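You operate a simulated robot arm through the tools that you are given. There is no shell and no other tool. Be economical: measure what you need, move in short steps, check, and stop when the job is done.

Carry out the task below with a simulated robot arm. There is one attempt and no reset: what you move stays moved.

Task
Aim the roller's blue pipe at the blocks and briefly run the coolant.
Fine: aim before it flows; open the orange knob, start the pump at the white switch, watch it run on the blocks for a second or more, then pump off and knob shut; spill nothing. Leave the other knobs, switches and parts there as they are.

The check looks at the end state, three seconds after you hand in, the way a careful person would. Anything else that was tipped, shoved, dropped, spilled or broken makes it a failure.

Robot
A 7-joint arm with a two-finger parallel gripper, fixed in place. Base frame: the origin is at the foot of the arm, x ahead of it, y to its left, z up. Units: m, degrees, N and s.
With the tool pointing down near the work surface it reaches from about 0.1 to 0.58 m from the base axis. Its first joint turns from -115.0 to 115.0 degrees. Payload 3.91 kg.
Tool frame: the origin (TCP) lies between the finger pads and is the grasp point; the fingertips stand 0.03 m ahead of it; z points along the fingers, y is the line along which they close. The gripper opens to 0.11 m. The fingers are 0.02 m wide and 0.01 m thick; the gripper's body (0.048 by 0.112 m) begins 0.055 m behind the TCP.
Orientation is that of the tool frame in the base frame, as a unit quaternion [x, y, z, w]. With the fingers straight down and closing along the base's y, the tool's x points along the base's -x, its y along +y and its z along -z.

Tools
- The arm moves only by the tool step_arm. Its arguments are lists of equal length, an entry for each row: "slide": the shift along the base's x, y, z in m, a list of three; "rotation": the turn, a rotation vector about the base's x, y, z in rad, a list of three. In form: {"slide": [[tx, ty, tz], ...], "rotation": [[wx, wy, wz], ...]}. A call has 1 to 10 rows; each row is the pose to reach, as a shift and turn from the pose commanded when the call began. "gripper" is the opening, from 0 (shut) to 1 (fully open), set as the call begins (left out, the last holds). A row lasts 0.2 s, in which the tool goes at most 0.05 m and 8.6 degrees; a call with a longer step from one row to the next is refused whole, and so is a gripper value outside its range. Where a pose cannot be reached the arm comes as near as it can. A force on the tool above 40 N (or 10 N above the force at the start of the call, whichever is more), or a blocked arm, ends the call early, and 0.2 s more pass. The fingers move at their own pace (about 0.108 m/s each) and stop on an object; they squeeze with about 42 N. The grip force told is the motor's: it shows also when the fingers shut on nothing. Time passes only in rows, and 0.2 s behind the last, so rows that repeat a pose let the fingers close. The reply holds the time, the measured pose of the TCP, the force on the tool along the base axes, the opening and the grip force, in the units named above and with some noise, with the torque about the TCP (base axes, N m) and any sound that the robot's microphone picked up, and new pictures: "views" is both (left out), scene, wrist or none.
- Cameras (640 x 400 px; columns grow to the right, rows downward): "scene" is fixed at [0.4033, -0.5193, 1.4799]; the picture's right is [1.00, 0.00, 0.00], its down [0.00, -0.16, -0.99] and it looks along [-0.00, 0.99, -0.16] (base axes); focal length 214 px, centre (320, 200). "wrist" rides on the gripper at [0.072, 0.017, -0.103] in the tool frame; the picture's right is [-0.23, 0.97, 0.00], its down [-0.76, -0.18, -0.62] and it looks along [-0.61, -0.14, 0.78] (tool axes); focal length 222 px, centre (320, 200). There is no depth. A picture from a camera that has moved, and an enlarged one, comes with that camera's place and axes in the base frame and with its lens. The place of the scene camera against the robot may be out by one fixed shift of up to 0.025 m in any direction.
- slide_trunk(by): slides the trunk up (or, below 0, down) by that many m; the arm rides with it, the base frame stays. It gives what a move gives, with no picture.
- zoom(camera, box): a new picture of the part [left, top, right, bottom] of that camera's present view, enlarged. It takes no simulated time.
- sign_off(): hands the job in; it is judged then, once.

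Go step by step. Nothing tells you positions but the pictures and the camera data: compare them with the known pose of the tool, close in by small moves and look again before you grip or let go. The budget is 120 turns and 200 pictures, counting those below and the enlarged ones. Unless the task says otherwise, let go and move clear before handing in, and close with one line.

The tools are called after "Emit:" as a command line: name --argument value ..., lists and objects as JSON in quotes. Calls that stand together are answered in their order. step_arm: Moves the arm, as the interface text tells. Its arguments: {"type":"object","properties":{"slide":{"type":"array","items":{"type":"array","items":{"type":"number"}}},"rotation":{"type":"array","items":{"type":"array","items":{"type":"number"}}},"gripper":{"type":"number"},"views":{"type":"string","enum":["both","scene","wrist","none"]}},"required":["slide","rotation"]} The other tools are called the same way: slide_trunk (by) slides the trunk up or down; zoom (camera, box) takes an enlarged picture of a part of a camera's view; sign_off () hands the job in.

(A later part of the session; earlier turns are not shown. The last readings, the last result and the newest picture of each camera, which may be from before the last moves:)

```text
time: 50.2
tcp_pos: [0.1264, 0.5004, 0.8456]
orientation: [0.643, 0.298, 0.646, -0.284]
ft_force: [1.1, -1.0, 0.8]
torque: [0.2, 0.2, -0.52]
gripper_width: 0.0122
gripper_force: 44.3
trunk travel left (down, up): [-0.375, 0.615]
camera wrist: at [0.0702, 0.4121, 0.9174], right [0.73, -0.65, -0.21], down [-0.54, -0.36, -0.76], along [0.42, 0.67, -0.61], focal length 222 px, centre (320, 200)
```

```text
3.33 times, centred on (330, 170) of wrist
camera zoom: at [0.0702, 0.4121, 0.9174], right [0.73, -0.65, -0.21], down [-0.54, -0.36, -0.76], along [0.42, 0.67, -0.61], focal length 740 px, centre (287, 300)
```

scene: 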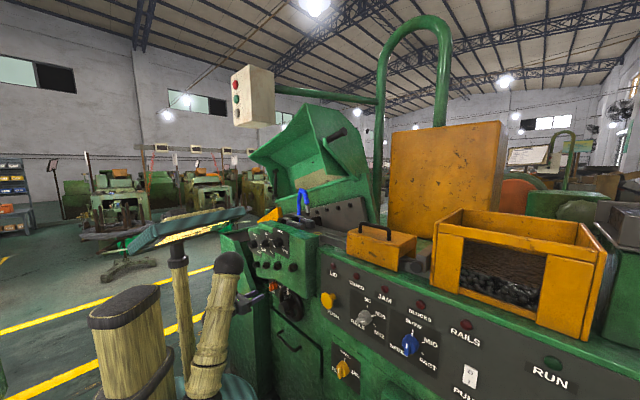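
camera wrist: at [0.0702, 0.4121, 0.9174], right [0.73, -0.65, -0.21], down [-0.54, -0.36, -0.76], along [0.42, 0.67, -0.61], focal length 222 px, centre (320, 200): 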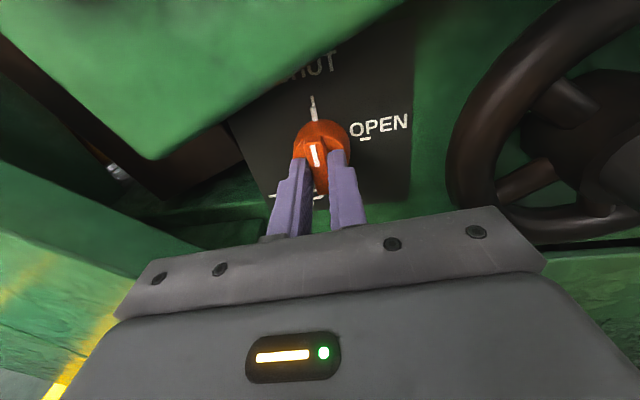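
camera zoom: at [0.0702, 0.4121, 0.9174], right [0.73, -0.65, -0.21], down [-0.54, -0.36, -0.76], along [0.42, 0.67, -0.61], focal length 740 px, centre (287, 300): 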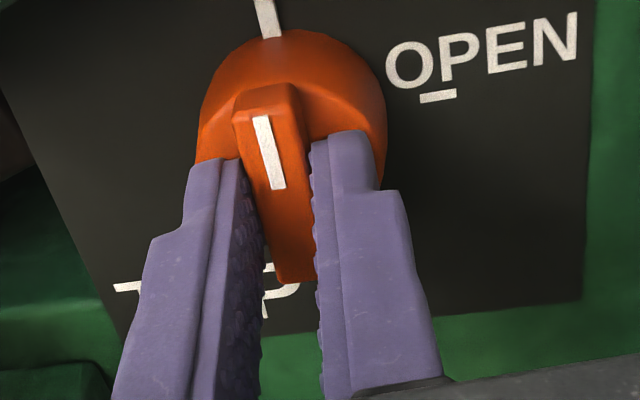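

The bar is gripped well (12 mm). I'll rotate clockwise about the tool axis, half the turn first.

Emit:
step_arm --slide '[[0, 0, 0], [0, 0, 0], [0, 0, 0], [0, 0, 0], [0, 0, 0]]' --rotation '[[0.099, 0.1127, 0], [0.198, 0.2253, 0], [0.297, 0.338, 0], [0.396, 0.4506, 0], [0.495, 0.5633, 0]]'

Emit:
zoom --camera "scene" --box '[235, 265, 305, 315]'

```text
time: 51.4
tcp_pos: [0.1272, 0.4988, 0.8454]
orientation: [0.707, 0.042, 0.495, -0.504]
ft_force: [8.1, -5.5, 5.4]
torque: [-0.05, 0.11, -0.53]
gripper_width: 0.0124
gripper_force: 45.0
trunk travel left (down, up): [-0.375, 0.615]
camera wrist: at [0.1046, 0.3816, 0.887], right [0.43, -0.38, -0.82], down [-0.89, -0.05, -0.45], along [0.13, 0.93, -0.36], focal length 222 px, centre (320, 200)
```

scene: 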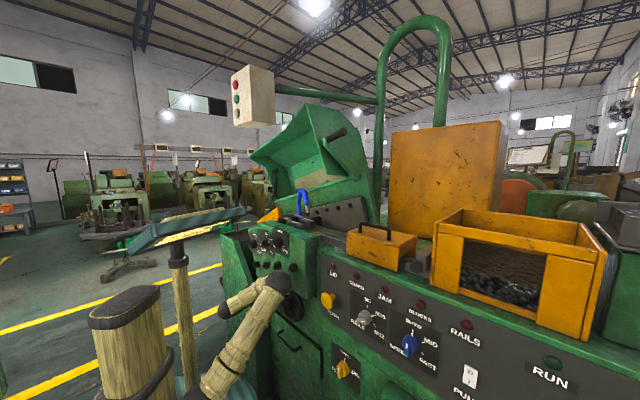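
wrist: 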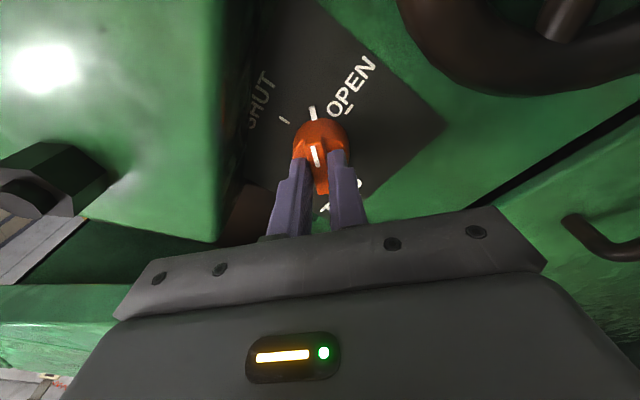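

```text
8.00 times, centred on (270, 290) of scene
camera zoom: at [0.4033, -0.5193, 1.4799], right [1.0, 0.0, 0.0], down [0.0, -0.16, -0.99], along [0.0, 0.99, -0.16], focal length 1716 px, centre (720, -520)
```

zoom: 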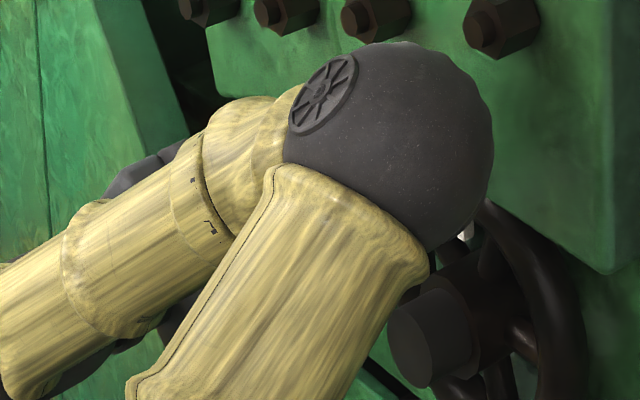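

The bar followed 43°, but the elbow swung close to the gap box. I'll let go here, roll back, and ratchet the remaining turn by gripping the knob's round base.

Emit:
step_arm --slide '[[0, 0, 0], [-0.007, -0.008, 0], [-0.02, -0.022, 0]]' --rotation '[[0, 0, 0], [0, 0, 0], [0, 0, 0]]' --gripper 0.45 --views "none"

Emit:
step_arm --slide '[[0, 0, 0], [0, 0, 0], [0, 0, 0], [0, 0, 0], [0, 0, 0]]' --rotation '[[-0.099, -0.1127, 0], [-0.198, -0.2253, 0], [-0.297, -0.338, 0], [-0.396, -0.4506, 0], [-0.495, -0.5633, 0]]'

Emit:
zoom --camera "wrist" --box '[250, 70, 410, 190]'

```text
time: 52.2
tcp_pos: [0.1132, 0.489, 0.8548]
orientation: [0.707, 0.046, 0.495, -0.503]
ft_force: [0.4, 0.1, 0.1]
torque: [0.02, 0.0, 0.01]
gripper_width: 0.0494
gripper_force: 0.0
out of reach, approached as far as the arm can: row 3
trunk travel left (down, up): [-0.375, 0.615]
```

```text
time: 53.4
tcp_pos: [0.113, 0.4888, 0.8554]
orientation: [0.642, 0.3, 0.646, -0.284]
ft_force: [0.3, -0.3, -0.4]
torque: [-0.02, 0.01, -0.01]
gripper_width: 0.0498
gripper_force: 0.1
trunk travel left (down, up): [-0.375, 0.615]
camera wrist: at [0.0565, 0.4019, 0.9271], right [0.74, -0.65, -0.21], down [-0.53, -0.37, -0.76], along [0.42, 0.67, -0.61], focal length 222 px, centre (320, 200)
```

scene: 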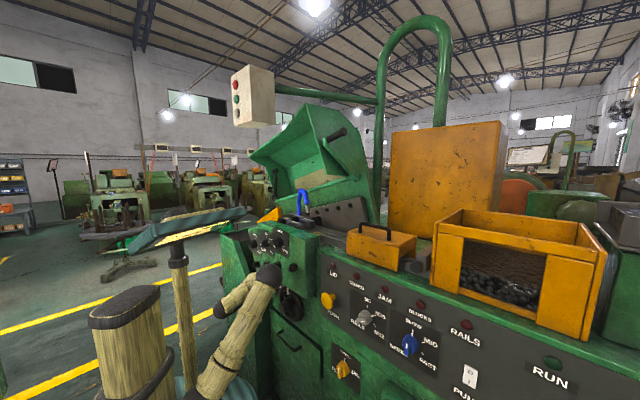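
wrist: 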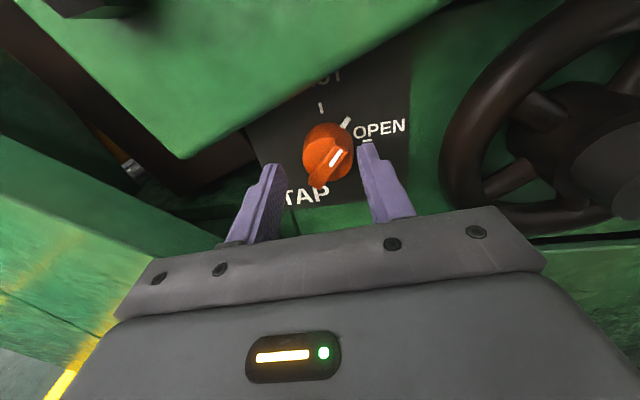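

```text
3.33 times, centred on (330, 130) of wrist
camera zoom: at [0.0565, 0.4019, 0.9271], right [0.74, -0.65, -0.21], down [-0.53, -0.37, -0.76], along [0.42, 0.67, -0.61], focal length 740 px, centre (287, 433)
```

zoom: 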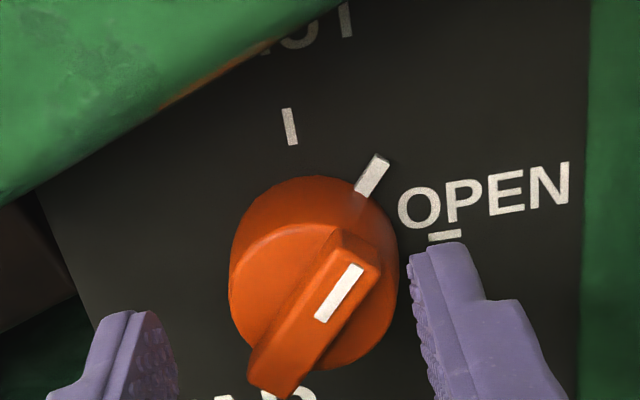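

Emit:
step_arm --slide '[[0.0035, -0.003, -0.0097], [0.012, 0.007, -0.0097], [0.0212, 0.0167, -0.0097]]' --rotation '[[0, 0, 0], [0, 0, 0], [0, 0, 0]]' --views "none"

Emit:
step_arm --slide '[[0, 0, 0], [0, 0, 0]]' --rotation '[[0, 0, 0], [0, 0, 0]]' --gripper 0.05 --views "wrist"

Emit:
zoom --camera "wrist" --box '[250, 90, 410, 210]'

```text
time: 54.2
tcp_pos: [0.1342, 0.5052, 0.8465]
orientation: [0.642, 0.298, 0.646, -0.284]
ft_force: [-0.2, -0.6, 1.1]
torque: [0.01, 0.0, -0.01]
gripper_width: 0.0496
gripper_force: 0.1
trunk travel left (down, up): [-0.375, 0.615]
```

```text
time: 54.8
tcp_pos: [0.1336, 0.5062, 0.8448]
orientation: [0.642, 0.299, 0.645, -0.285]
ft_force: [-2.1, 6.6, 1.6]
torque: [0.0, 0.0, 0.13]
gripper_width: 0.0389
gripper_force: 44.6
trunk travel left (down, up): [-0.375, 0.615]
camera wrist: at [0.0773, 0.4184, 0.9175], right [0.74, -0.64, -0.21], down [-0.54, -0.36, -0.76], along [0.42, 0.67, -0.61], focal length 222 px, centre (320, 200)
```

wrist: 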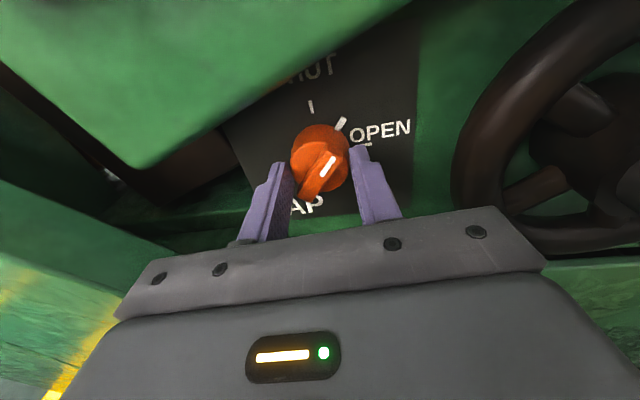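

```text
3.33 times, centred on (330, 150) of wrist
camera zoom: at [0.0773, 0.4184, 0.9175], right [0.74, -0.64, -0.21], down [-0.54, -0.36, -0.76], along [0.42, 0.67, -0.61], focal length 740 px, centre (287, 367)
```

zoom: 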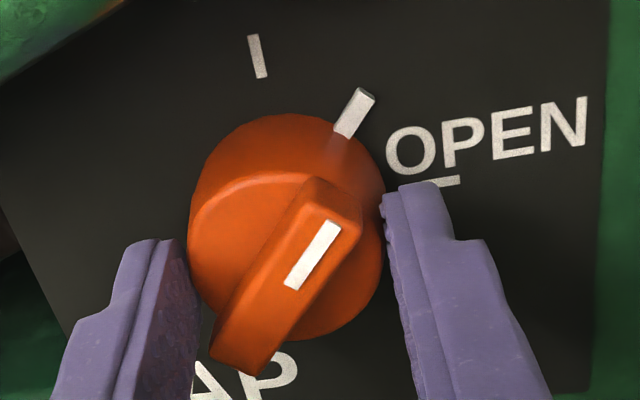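

Emit:
step_arm --slide '[[0, 0, 0], [0, 0, 0], [0, 0, 0]]' --rotation '[[0.099, 0.1127, 0], [0.198, 0.2253, 0], [0.264, 0.3, 0]]'

Emit:
zoom --camera "scene" --box '[235, 255, 319, 315]'

```text
time: 55.6
tcp_pos: [0.1344, 0.5061, 0.8452]
orientation: [0.688, 0.166, 0.576, -0.409]
ft_force: [-4.9, 4.8, 3.9]
torque: [0.49, -0.45, -0.09]
gripper_width: 0.0389
gripper_force: 45.1
trunk travel left (down, up): [-0.375, 0.615]
camera wrist: at [0.0979, 0.4001, 0.9054], right [0.62, -0.54, -0.57], down [-0.75, -0.18, -0.64], along [0.24, 0.82, -0.51], focal length 222 px, centre (320, 200)
```

scene: 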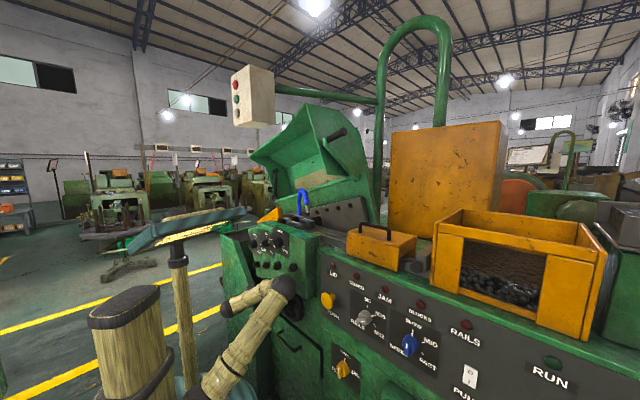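
wrist: 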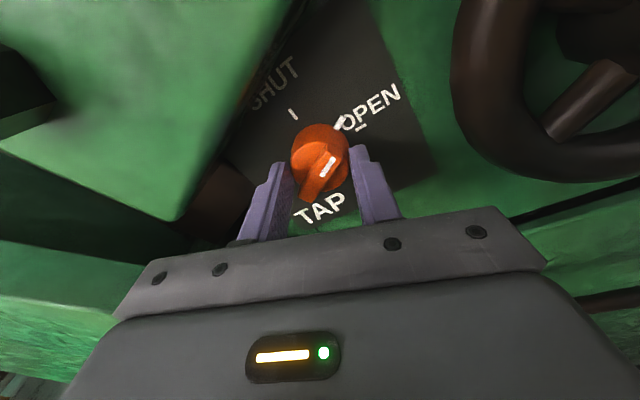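

```text
6.67 times, centred on (277, 285) of scene
camera zoom: at [0.4033, -0.5193, 1.4799], right [1.0, 0.0, 0.0], down [0.0, -0.16, -0.99], along [0.0, 0.99, -0.16], focal length 1430 px, centre (607, -367)
```

zoom: 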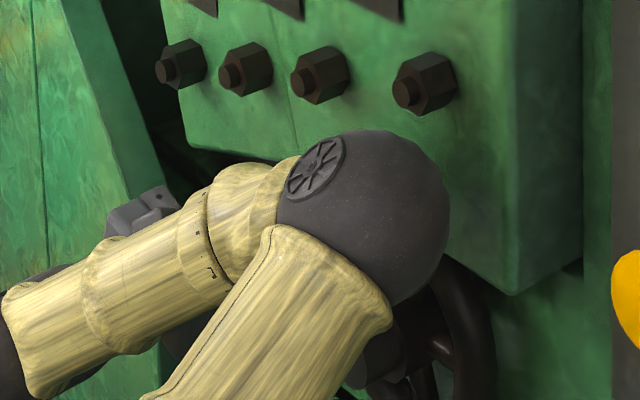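

The knob turned with the base grip to about 70°. I'll open, roll back in place, regrip and turn the rest.

Emit:
step_arm --slide '[[0, 0, 0], [0, 0, 0], [0, 0, 0], [0, 0, 0]]' --rotation '[[0, 0, 0], [-0.09, -0.102, 0], [-0.18, -0.204, 0], [-0.264, -0.3, 0]]' --gripper 0.46 --views "none"

Emit:
step_arm --slide '[[0, 0, 0], [0, 0, 0]]' --rotation '[[0, 0, 0], [0, 0, 0]]' --gripper 0.05 --views "wrist"

Emit:
zoom --camera "wrist" --box '[250, 90, 410, 210]'

```text
time: 56.6
tcp_pos: [0.1358, 0.5047, 0.8441]
orientation: [0.642, 0.3, 0.646, -0.284]
ft_force: [0.6, -1.0, 0.1]
torque: [0.01, 0.03, 0.02]
gripper_width: 0.0506
gripper_force: 0.1
trunk travel left (down, up): [-0.375, 0.615]
```

```text
time: 57.2
tcp_pos: [0.1325, 0.5068, 0.8453]
orientation: [0.642, 0.3, 0.645, -0.285]
ft_force: [-6.1, 13.7, 0.1]
torque: [-0.1, 0.13, -0.03]
gripper_width: 0.0412
gripper_force: 45.1
trunk travel left (down, up): [-0.375, 0.615]
camera wrist: at [0.0768, 0.4191, 0.9168], right [0.74, -0.64, -0.21], down [-0.53, -0.37, -0.76], along [0.41, 0.67, -0.61], focal length 222 px, centre (320, 200)
```

wrist: 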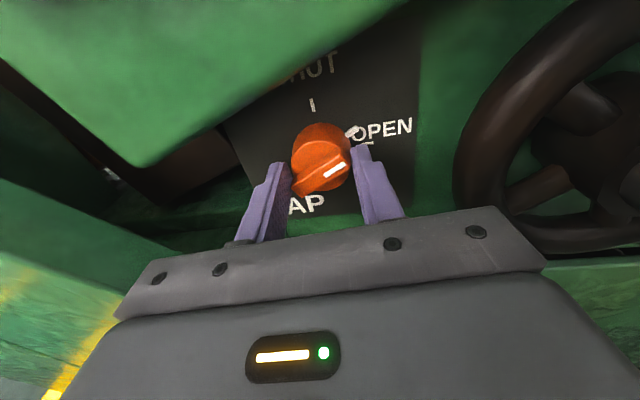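

```text
3.33 times, centred on (330, 150) of wrist
camera zoom: at [0.0768, 0.4191, 0.9168], right [0.74, -0.64, -0.21], down [-0.53, -0.37, -0.76], along [0.41, 0.67, -0.61], focal length 740 px, centre (287, 367)
```

zoom: 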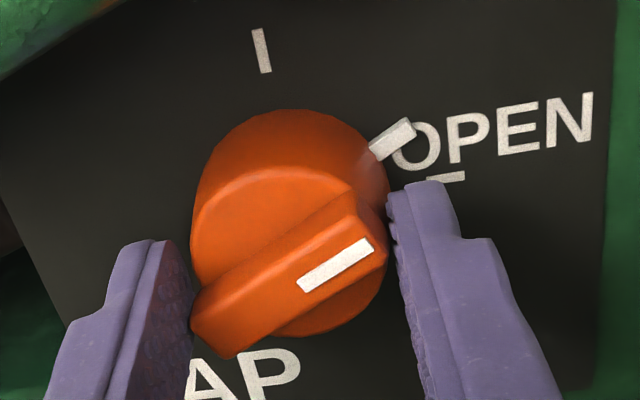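

Emit:
step_arm --slide '[[0, 0, 0], [0, 0, 0], [0, 0, 0]]' --rotation '[[0.0924, 0.105, 0], [0.1716, 0.195, 0], [0.2376, 0.27, 0]]' --views "wrist"

Emit:
zoom --camera "wrist" --box '[250, 90, 410, 210]'

```text
time: 58.0
tcp_pos: [0.1323, 0.506, 0.8439]
orientation: [0.685, 0.18, 0.583, -0.397]
ft_force: [-10.9, 16.4, -1.2]
torque: [0.49, -0.48, -0.26]
gripper_width: 0.0413
gripper_force: 45.3
trunk travel left (down, up): [-0.375, 0.615]
camera wrist: at [0.0952, 0.4028, 0.9066], right [0.63, -0.55, -0.54], down [-0.73, -0.19, -0.66], along [0.26, 0.81, -0.53], focal length 222 px, centre (320, 200)
```

wrist: 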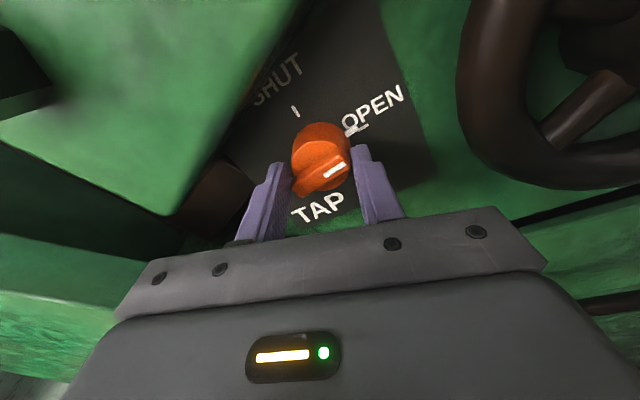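

```text
3.33 times, centred on (330, 150) of wrist
camera zoom: at [0.0952, 0.4028, 0.9066], right [0.63, -0.55, -0.54], down [-0.73, -0.19, -0.66], along [0.26, 0.81, -0.53], focal length 740 px, centre (287, 367)
```

zoom: 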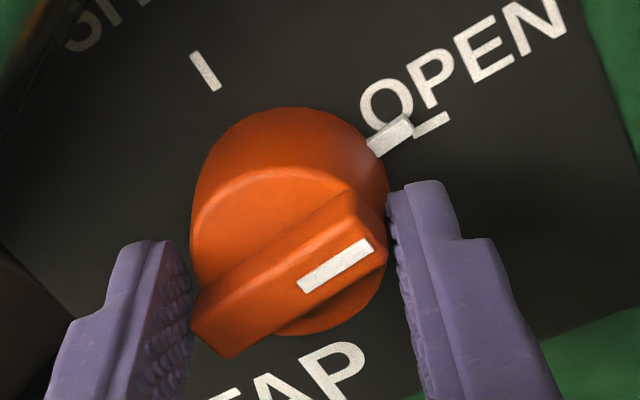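

The pointer now lines up with the OPEN tick. I'll release, roll back and retreat straight out.

Emit:
step_arm --slide '[[0, 0, 0], [0, 0, 0], [-0.015, -0.017, 0], [-0.035, -0.039, 0], [-0.055, -0.062, 0], [-0.055, -0.062, 0]]' --rotation '[[0, 0, 0], [0, 0, 0], [0, 0, 0], [-0.08, -0.09, 0], [-0.16, -0.18, 0], [-0.2376, -0.27, 0]]' --gripper 0.47

Emit:
zoom --camera "wrist" --box '[230, 50, 390, 170]'

```text
time: 59.4
tcp_pos: [0.0792, 0.4426, 0.8457]
orientation: [0.642, 0.298, 0.646, -0.285]
ft_force: [0.1, 0.4, 0.1]
torque: [0.02, 0.0, 0.01]
gripper_width: 0.0519
gripper_force: 0.1
trunk travel left (down, up): [-0.375, 0.615]
camera wrist: at [0.023, 0.3559, 0.9181], right [0.74, -0.65, -0.21], down [-0.53, -0.36, -0.76], along [0.42, 0.67, -0.61], focal length 222 px, centre (320, 200)
```

scene: 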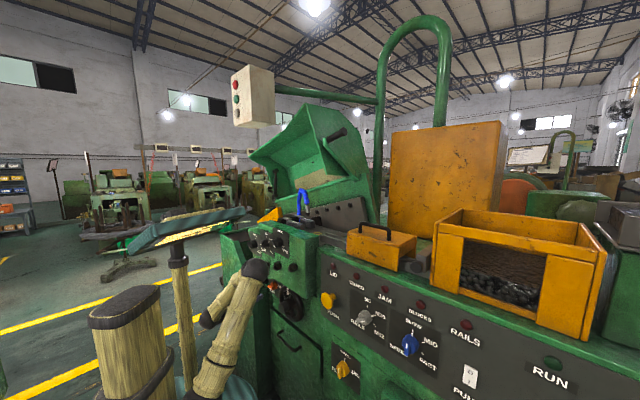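
wrist: 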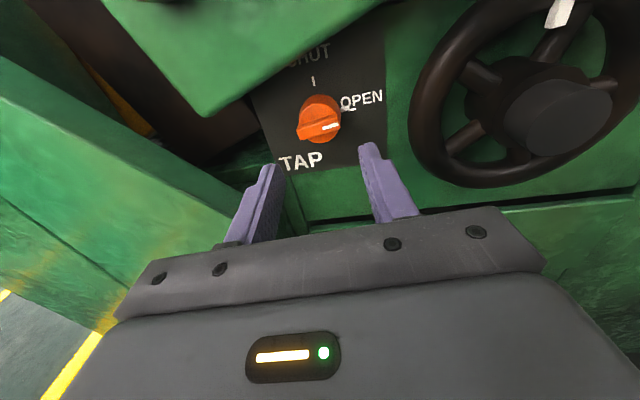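

```text
3.33 times, centred on (310, 110) of wrist
camera zoom: at [0.023, 0.3559, 0.9181], right [0.74, -0.65, -0.21], down [-0.53, -0.36, -0.76], along [0.42, 0.67, -0.61], focal length 740 px, centre (353, 500)
```

zoom: 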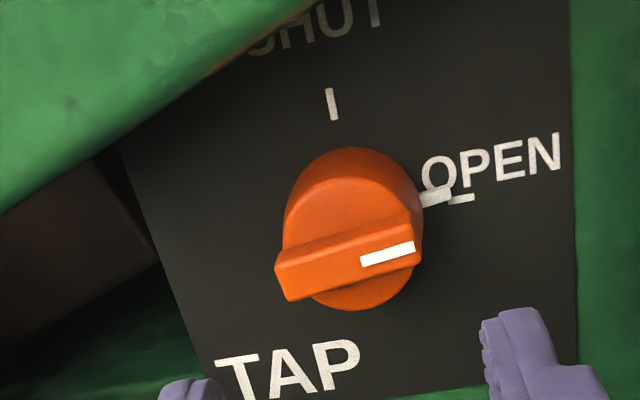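

The tap is open. Now to the pump switch at the far right: I'll retreat and yaw so the arm can pass in front of the panel.

Emit:
step_arm --slide '[[-0.01, -0.025, 0.01], [-0.01, -0.05, 0.02], [-0.005, -0.07, 0.03], [0.0, -0.09, 0.04], [0.01, -0.11, 0.05]]' --rotation '[[0, 0, -0.08], [0, 0, -0.2], [0, 0, -0.34], [0, 0, -0.48], [0, 0, -0.62]]'

```text
time: 60.6
tcp_pos: [0.0899, 0.3325, 0.8954]
orientation: [0.703, 0.088, 0.702, -0.073]
ft_force: [0.2, 0.6, 0.0]
torque: [-0.02, 0.02, 0.0]
gripper_width: 0.0518
gripper_force: 0.1
trunk travel left (down, up): [-0.375, 0.615]
camera wrist: at [-0.0077, 0.2948, 0.9678], right [0.22, -0.95, -0.21], down [-0.65, 0.02, -0.76], along [0.73, 0.3, -0.61], focal length 222 px, centre (320, 200)
```

scene: 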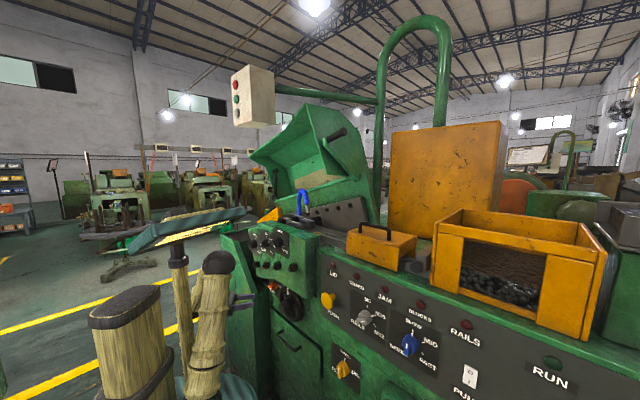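
wrist: 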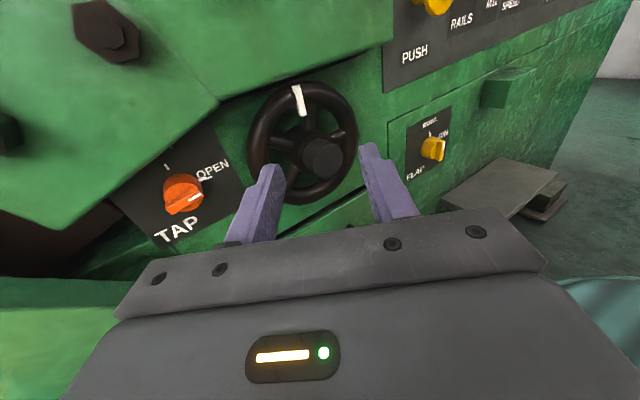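

Emit:
step_arm --slide '[[0.02, -0.035, 0.01], [0.05, -0.065, 0.02], [0.08, -0.095, 0.03], [0.11, -0.125, 0.03], [0.145, -0.155, 0.03], [0.18, -0.185, 0.03], [0.215, -0.215, 0.03]]' --rotation '[[0, 0, -0.1], [0, 0, -0.2], [0, 0, -0.3], [0, 0, -0.4], [0, 0, -0.48], [0, 0, -0.5], [0, 0, -0.5]]' --gripper 0.0

```text
time: 62.2
tcp_pos: [0.314, 0.1618, 0.9589]
orientation: [0.703, -0.089, 0.698, 0.102]
ft_force: [0.7, 0.8, 0.7]
torque: [-0.01, 0.01, -0.02]
gripper_width: 0.0
gripper_force: 38.2
out of reach, approached as far as the arm can: row 5, 6, 7
trunk travel left (down, up): [-0.375, 0.615]
camera wrist: at [0.2119, 0.1756, 1.0319], right [-0.26, -0.94, -0.21], down [-0.56, 0.32, -0.76], along [0.78, -0.08, -0.61], focal length 222 px, centre (320, 200)
```

scene: 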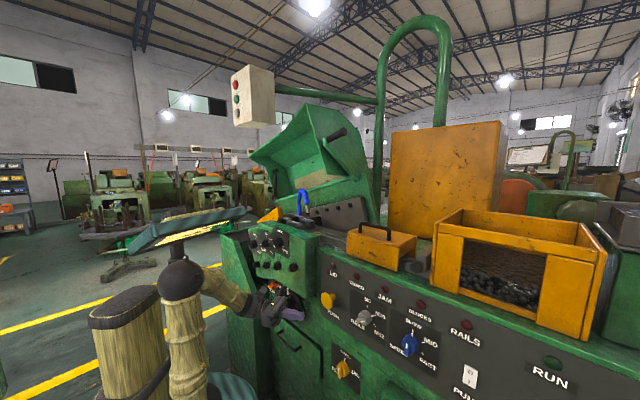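
wrist: 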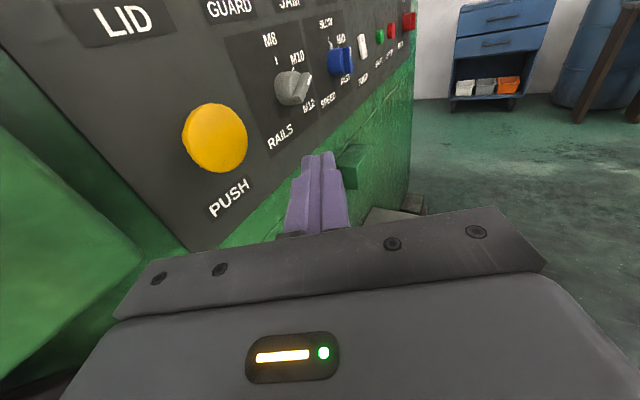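

Emit:
step_arm --slide '[[0.025, -0.03, 0], [0.055, -0.065, 0], [0.09, -0.1, 0], [0.125, -0.135, 0], [0.16, -0.17, 0], [0.195, -0.205, 0], [0.23, -0.24, 0]]' --rotation '[[0, 0, 0], [0, 0, 0.02], [0, 0, 0.06], [0, 0, 0.1], [0, 0, 0.16], [0, 0, 0.22], [0, 0, 0.3]]'

```text
time: 64.0
tcp_pos: [0.5233, -0.081, 1.01]
orientation: [0.671, 0.02, 0.741, 0.007]
ft_force: [0.0, 0.6, 0.8]
torque: [-0.01, 0.01, 0.02]
gripper_width: 0.0
gripper_force: 37.5
out of reach, approached as far as the arm can: row 1, 2, 3, 4, 5
trunk travel left (down, up): [-0.375, 0.615]
stopped in row 7: the arm was blocked; the commanded pose is now the measured one
camera wrist: at [0.4138, -0.0968, 1.0716], right [0.04, -0.98, -0.19], down [-0.55, 0.14, -0.83], along [0.84, 0.14, -0.53], focal length 222 px, centre (320, 200)
```

scene: 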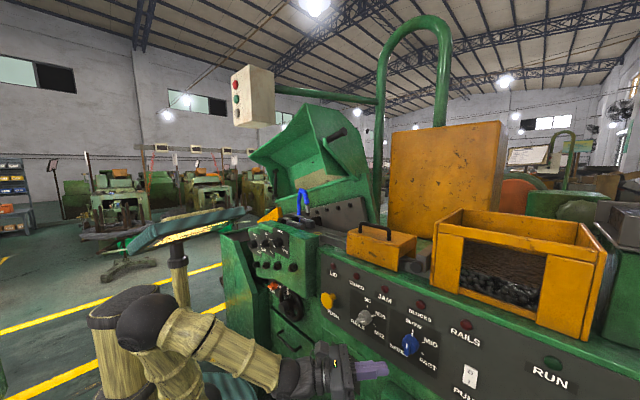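
wrist: 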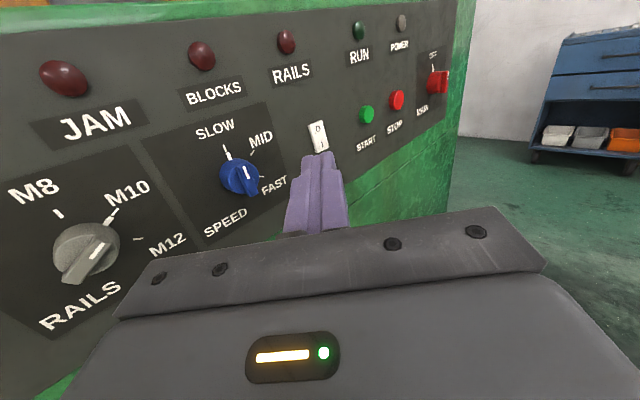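

The white PUMP rocker triangulates to about (0.757, -0.059, 0.96), with START/STOP to its right. I'll move to a stand-off in front of it.

Emit:
step_arm --slide '[[0.02, -0.01, -0.01], [0.05, -0.02, -0.02], [0.08, -0.025, -0.035], [0.11, -0.03, -0.05]]' --rotation '[[0, 0.03, 0.1], [0, 0.06, 0.2], [0, 0.09, 0.32], [0, 0.1, 0.45]]'

Emit:
zoom --camera "wrist" --box '[220, 50, 420, 200]'

```text
time: 65.0
tcp_pos: [0.5649, 0.0386, 0.9718]
orientation: [0.693, 0.139, 0.701, -0.094]
ft_force: [-0.6, -1.0, 0.0]
torque: [-0.04, -0.02, 0.01]
gripper_width: 0.0003
gripper_force: 38.0
out of reach, approached as far as the arm can: row 1, 2, 3, 4
trunk travel left (down, up): [-0.375, 0.615]
camera wrist: at [0.4711, -0.0056, 1.0437], right [0.32, -0.93, -0.16], down [-0.63, -0.08, -0.77], along [0.71, 0.35, -0.61], focal length 222 px, centre (320, 200)
```

scene: 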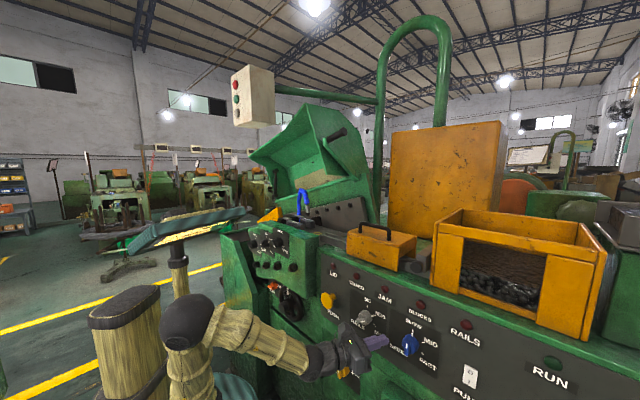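
wrist: 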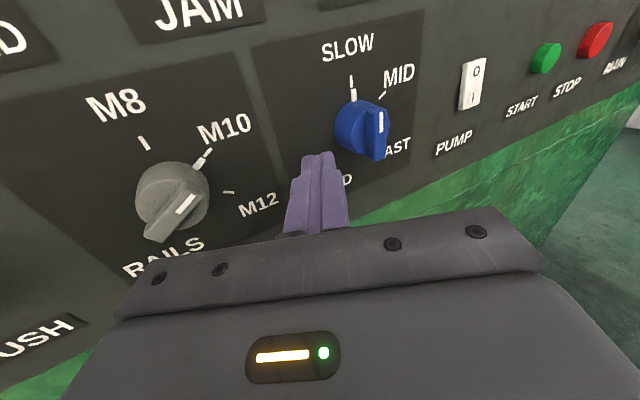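

```text
2.67 times, centred on (320, 125) of wrist
camera zoom: at [0.4711, -0.0056, 1.0437], right [0.32, -0.93, -0.16], down [-0.63, -0.08, -0.77], along [0.71, 0.35, -0.61], focal length 592 px, centre (320, 400)
```

zoom: 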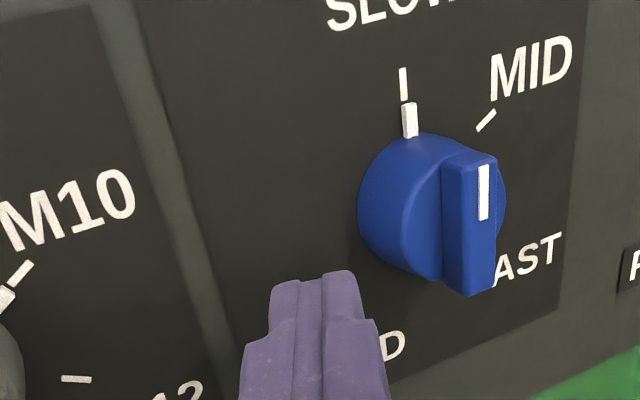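

The arm couldn't reach that pose in its current elbow configuration and drifted toward the panel. I'll go back to the last reachable pose before reconfiguring.

Emit:
step_arm --slide '[[-0.045, 0.0, 0.02], [-0.09, 0.01, 0.035], [-0.12, 0.02, 0.05]]' --rotation '[[0, -0.04, -0.14], [0, -0.08, -0.28], [0, -0.1, -0.42]]'

```text
time: 65.8
tcp_pos: [0.4449, 0.0592, 1.022]
orientation: [0.672, -0.007, 0.737, 0.068]
ft_force: [-0.9, 4.5, 0.5]
torque: [0.02, 0.04, -0.34]
gripper_width: 0.0
gripper_force: 37.8
trunk travel left (down, up): [-0.375, 0.615]
camera wrist: at [0.3331, 0.0582, 1.0842], right [-0.09, -0.99, -0.15], down [-0.53, 0.17, -0.83], along [0.84, 0.01, -0.54], focal length 222 px, centre (320, 200)
```

scene: 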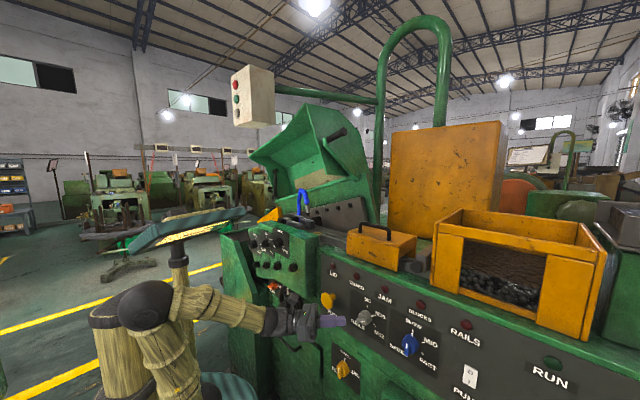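
wrist: 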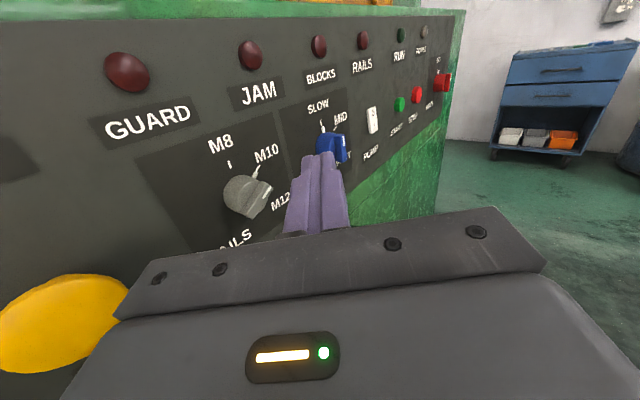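

Emit:
step_arm --slide '[[-0.005, -0.02, 0], [-0.01, -0.045, 0]]' --rotation '[[0, 0, 0], [0, 0, 0]]'

Emit:
zoom --camera "scene" --box '[240, 260, 400, 380]'

```text
time: 66.4
tcp_pos: [0.4451, 0.03, 1.0216]
orientation: [0.674, -0.001, 0.736, 0.062]
ft_force: [0.8, 0.1, 0.5]
torque: [0.01, 0.02, 0.0]
gripper_width: 0.0001
gripper_force: 37.8
out of reach, approached as far as the arm can: row 2
trunk travel left (down, up): [-0.375, 0.615]
camera wrist: at [0.3346, 0.0279, 1.0829], right [-0.07, -0.99, -0.14], down [-0.54, 0.16, -0.83], along [0.84, 0.02, -0.54], focal length 222 px, centre (320, 200)
```

scene: 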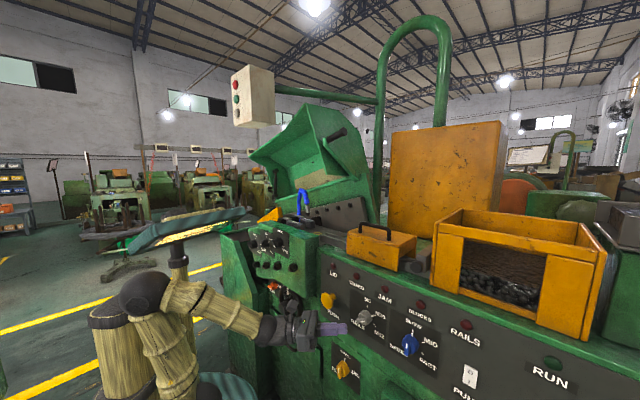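
wrist: 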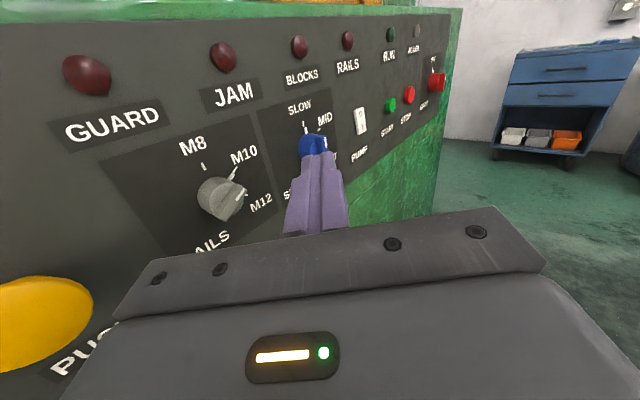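

```text
3.33 times, centred on (320, 320) of scene
camera zoom: at [0.4033, -0.5193, 1.4799], right [1.0, 0.0, 0.0], down [0.0, -0.16, -0.99], along [0.0, 0.99, -0.16], focal length 715 px, centre (320, -200)
```

zoom: 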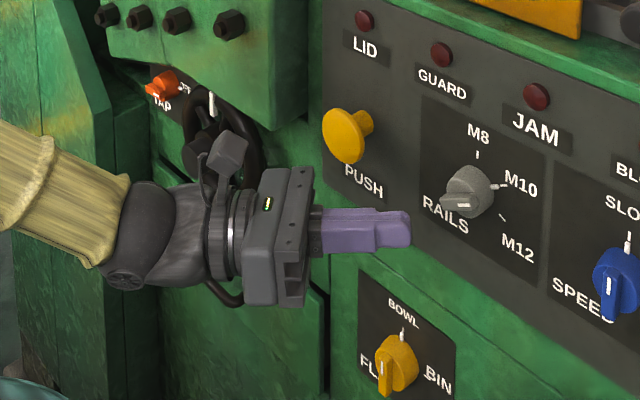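

The camera-up roll seems to be near a wrist limit. Roll doesn't matter for pressing a rocker, so I'll roll the tool -90° here in free space to regain range.

Emit:
step_arm --slide '[[0.005, -0.003, 0], [0.01, -0.006, 0], [0.015, -0.01, 0], [0.02, -0.014, 0], [0.025, -0.018, 0], [0.03, -0.022, 0], [0.035, -0.026, 0], [0.04, -0.03, 0], [0.045, -0.035, 0], [0.05, -0.04, 0]]' --rotation '[[-0.148, 0.0127, -0.0134], [-0.296, 0.0254, -0.0268], [-0.444, 0.038, -0.04], [-0.592, 0.05, -0.0536], [-0.74, 0.0635, -0.067], [-0.888, 0.076, -0.08], [-1.036, 0.089, -0.094], [-1.184, 0.1, -0.107], [-1.332, 0.114, -0.12], [-1.48, 0.127, -0.134]]'

```text
time: 68.6
tcp_pos: [0.496, -0.0151, 1.0227]
orientation: [0.493, 0.458, 0.501, 0.544]
ft_force: [0.3, 0.0, 0.2]
torque: [0.01, -0.08, -0.02]
gripper_width: 0.0003
gripper_force: 37.2
trunk travel left (down, up): [-0.375, 0.615]
camera wrist: at [0.397, 0.0653, 1.0275], right [-0.11, -0.22, 0.97], down [-0.66, -0.71, -0.23], along [0.74, -0.67, -0.07], focal length 222 px, centre (320, 200)
```

scene: 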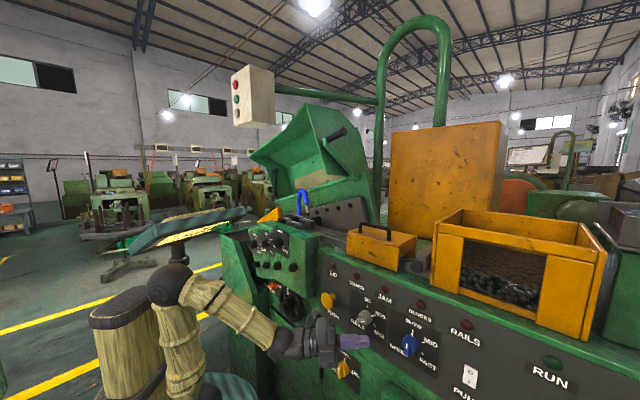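
wrist: 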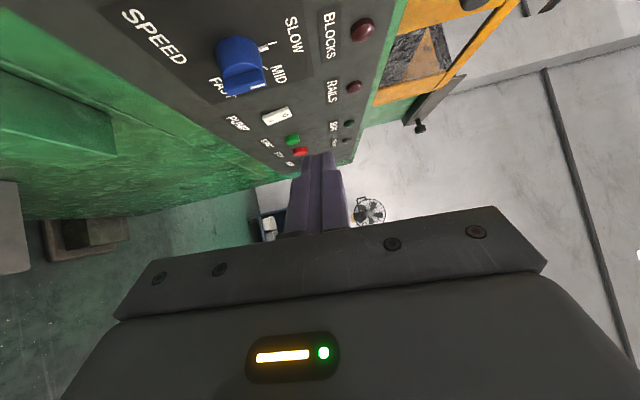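

Now the range is free. Moving to the stand-off in front of the switch.

Emit:
step_arm --slide '[[0.03, -0.03, -0.01], [0.06, -0.06, -0.025], [0.09, -0.08, -0.04], [0.12, -0.095, -0.055], [0.15, -0.105, -0.065]]' --rotation '[[0, 0.02, 0.08], [0, 0.04, 0.18], [0, 0.06, 0.28], [0, 0.08, 0.39], [0, 0.09, 0.5]]'

Emit:
zoom --camera "scene" --box '[400, 310, 520, 400]'

```text
time: 69.8
tcp_pos: [0.6442, -0.121, 0.9557]
orientation: [0.387, 0.589, 0.6, 0.38]
ft_force: [-0.1, -0.8, -0.4]
torque: [-0.02, 0.01, -0.02]
gripper_width: 0.0
gripper_force: 37.2
trunk travel left (down, up): [-0.375, 0.615]
camera wrist: at [0.5199, -0.0975, 0.9721], right [0.09, -0.22, 0.97], down [-0.25, -0.95, -0.19], along [0.96, -0.23, -0.15], focal length 222 px, centre (320, 200)
```

scene: 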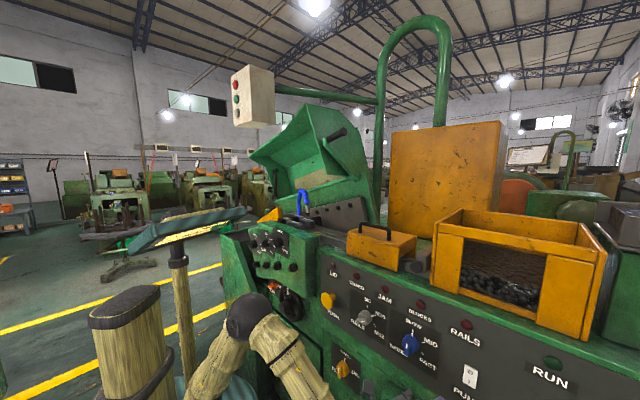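
wrist: 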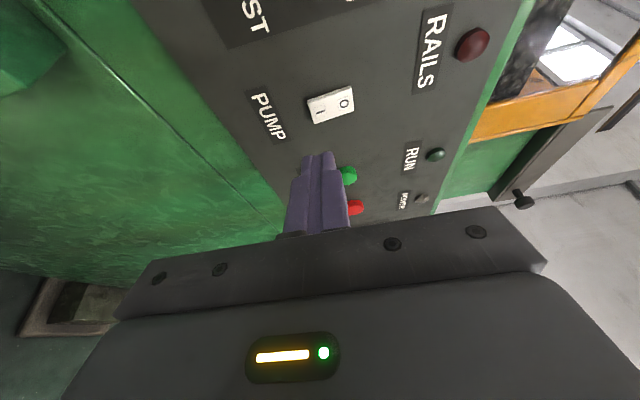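

```text
4.44 times, centred on (460, 355) of scene
camera zoom: at [0.4033, -0.5193, 1.4799], right [1.0, 0.0, 0.0], down [0.0, -0.16, -0.99], along [0.0, 0.99, -0.16], focal length 953 px, centre (-302, -489)
```

zoom: 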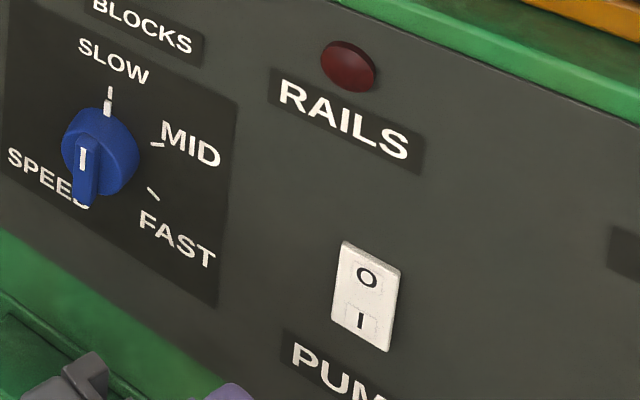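

Emit:
step_arm --slide '[[0.022, 0.012, -0.001], [0.045, 0.024, -0.002]]' --rotation '[[0, 0, 0], [0, 0, 0]]' --views "wrist"

Emit:
zoom --camera "wrist" --box '[240, 60, 420, 200]'

Emit:
zoom --camera "scene" --box '[420, 330, 513, 400]'

```text
time: 70.4
tcp_pos: [0.6884, -0.096, 0.9545]
orientation: [0.387, 0.589, 0.599, 0.379]
ft_force: [-0.8, -1.0, 0.1]
torque: [0.01, 0.02, 0.02]
gripper_width: 0.0001
gripper_force: 37.6
trunk travel left (down, up): [-0.375, 0.615]
camera wrist: at [0.5652, -0.0722, 0.9704], right [0.09, -0.22, 0.97], down [-0.26, -0.95, -0.19], along [0.96, -0.23, -0.14], focal length 222 px, centre (320, 200)
```

wrist: 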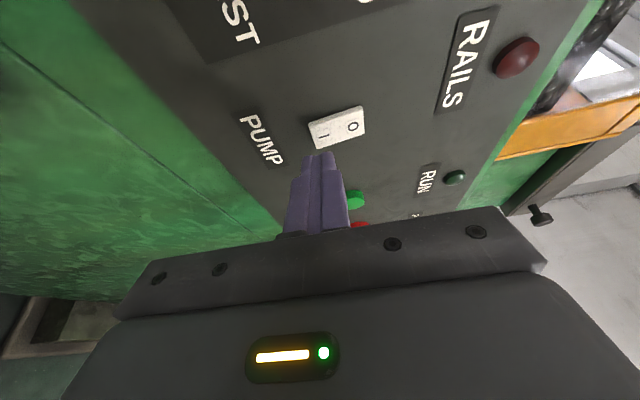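

```text
2.86 times, centred on (330, 130) of wrist
camera zoom: at [0.5652, -0.0722, 0.9704], right [0.09, -0.22, 0.97], down [-0.26, -0.95, -0.19], along [0.96, -0.23, -0.14], focal length 635 px, centre (291, 400)
```

zoom: 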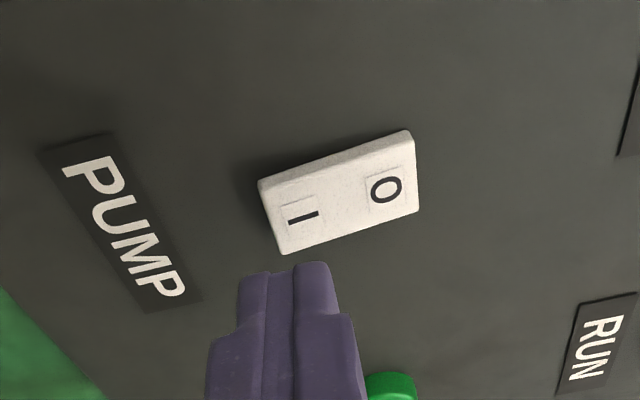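

```text
5.71 times, centred on (466, 365) of scene
camera zoom: at [0.4033, -0.5193, 1.4799], right [1.0, 0.0, 0.0], down [0.0, -0.16, -0.99], along [0.0, 0.99, -0.16], focal length 1226 px, centre (-517, -743)
```

zoom: 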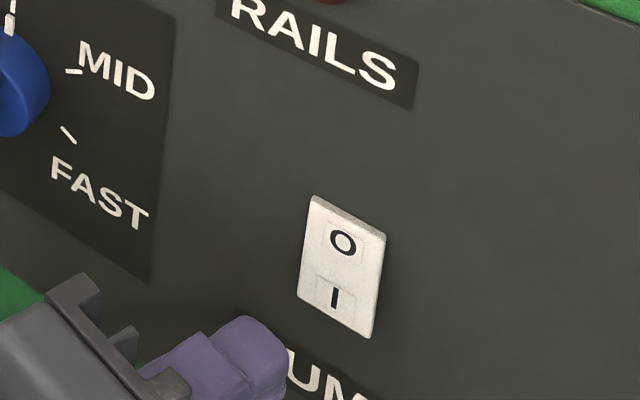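

The finger axis lines up with the "I" half. Advancing to just short of contact, then pressing in small steps.

Emit:
step_arm --slide '[[0.02, 0.009, 0], [0.037, 0.0168, 0]]' --rotation '[[0, 0, 0], [0, 0, 0]]' --views "both"

Emit:
zoom --camera "scene" --box '[420, 330, 513, 400]'

```text
time: 71.0
tcp_pos: [0.7262, -0.0791, 0.9541]
orientation: [0.386, 0.59, 0.599, 0.38]
ft_force: [-0.1, 0.5, 0.1]
torque: [0.01, 0.03, 0.01]
gripper_width: 0.0
gripper_force: 37.8
trunk travel left (down, up): [-0.375, 0.615]
camera wrist: at [0.6022, -0.0549, 0.9708], right [0.09, -0.22, 0.97], down [-0.26, -0.95, -0.19], along [0.96, -0.23, -0.15], focal length 222 px, centre (320, 200)
```

scene: 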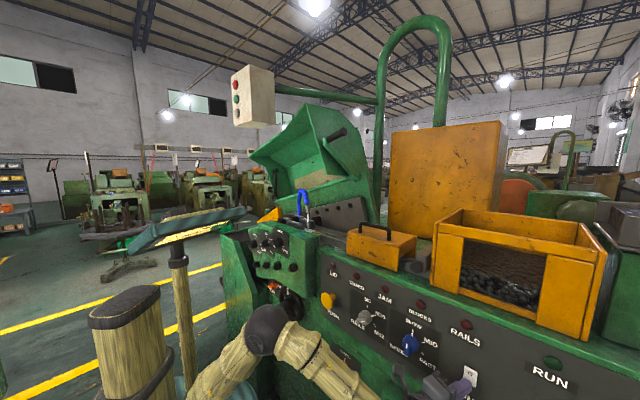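
wrist: 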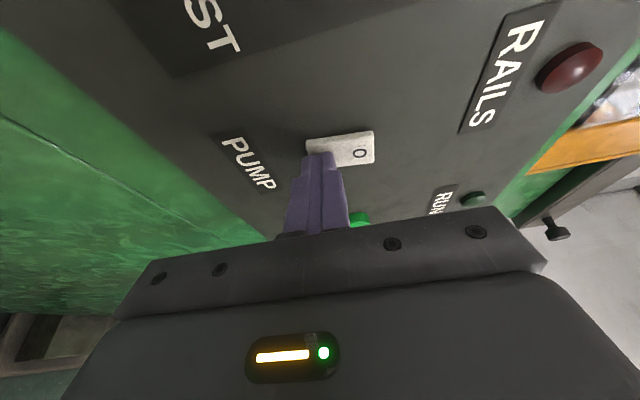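

```text
5.71 times, centred on (466, 365) of scene
camera zoom: at [0.4033, -0.5193, 1.4799], right [1.0, 0.0, 0.0], down [0.0, -0.16, -0.99], along [0.0, 0.99, -0.16], focal length 1226 px, centre (-517, -743)
```

zoom: 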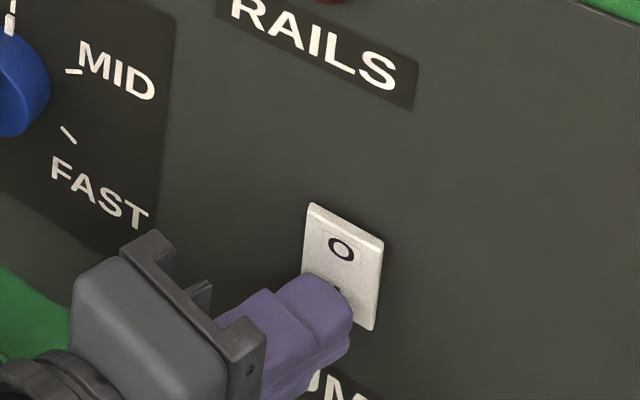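

Emit:
zoom --camera "scene" --box '[260, 170, 360, 240]'

```text
5.71 times, centred on (310, 205) of scene
camera zoom: at [0.4033, -0.5193, 1.4799], right [1.0, 0.0, 0.0], down [0.0, -0.16, -0.99], along [0.0, 0.99, -0.16], focal length 1226 px, centre (377, 171)
```

zoom: 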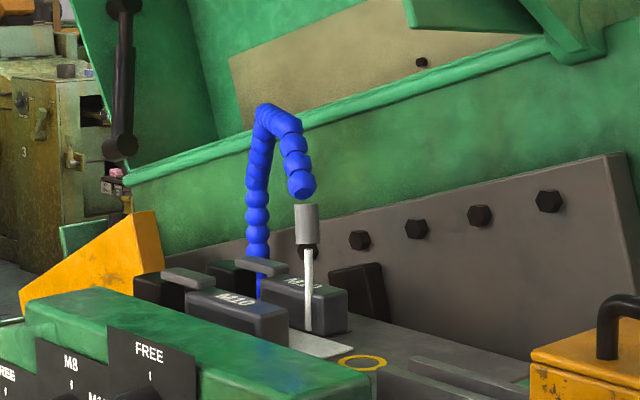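

Emit:
zoom --camera "scene" --box '[280, 200, 330, 235]'

```text
11.43 times, centred on (305, 218) of scene
camera zoom: at [0.4033, -0.5193, 1.4799], right [1.0, 0.0, 0.0], down [0.0, -0.16, -0.99], along [0.0, 0.99, -0.16], focal length 2451 px, centre (491, 0)
```

zoom: 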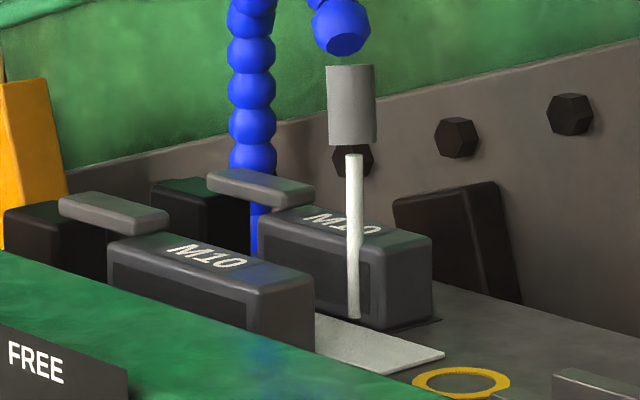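

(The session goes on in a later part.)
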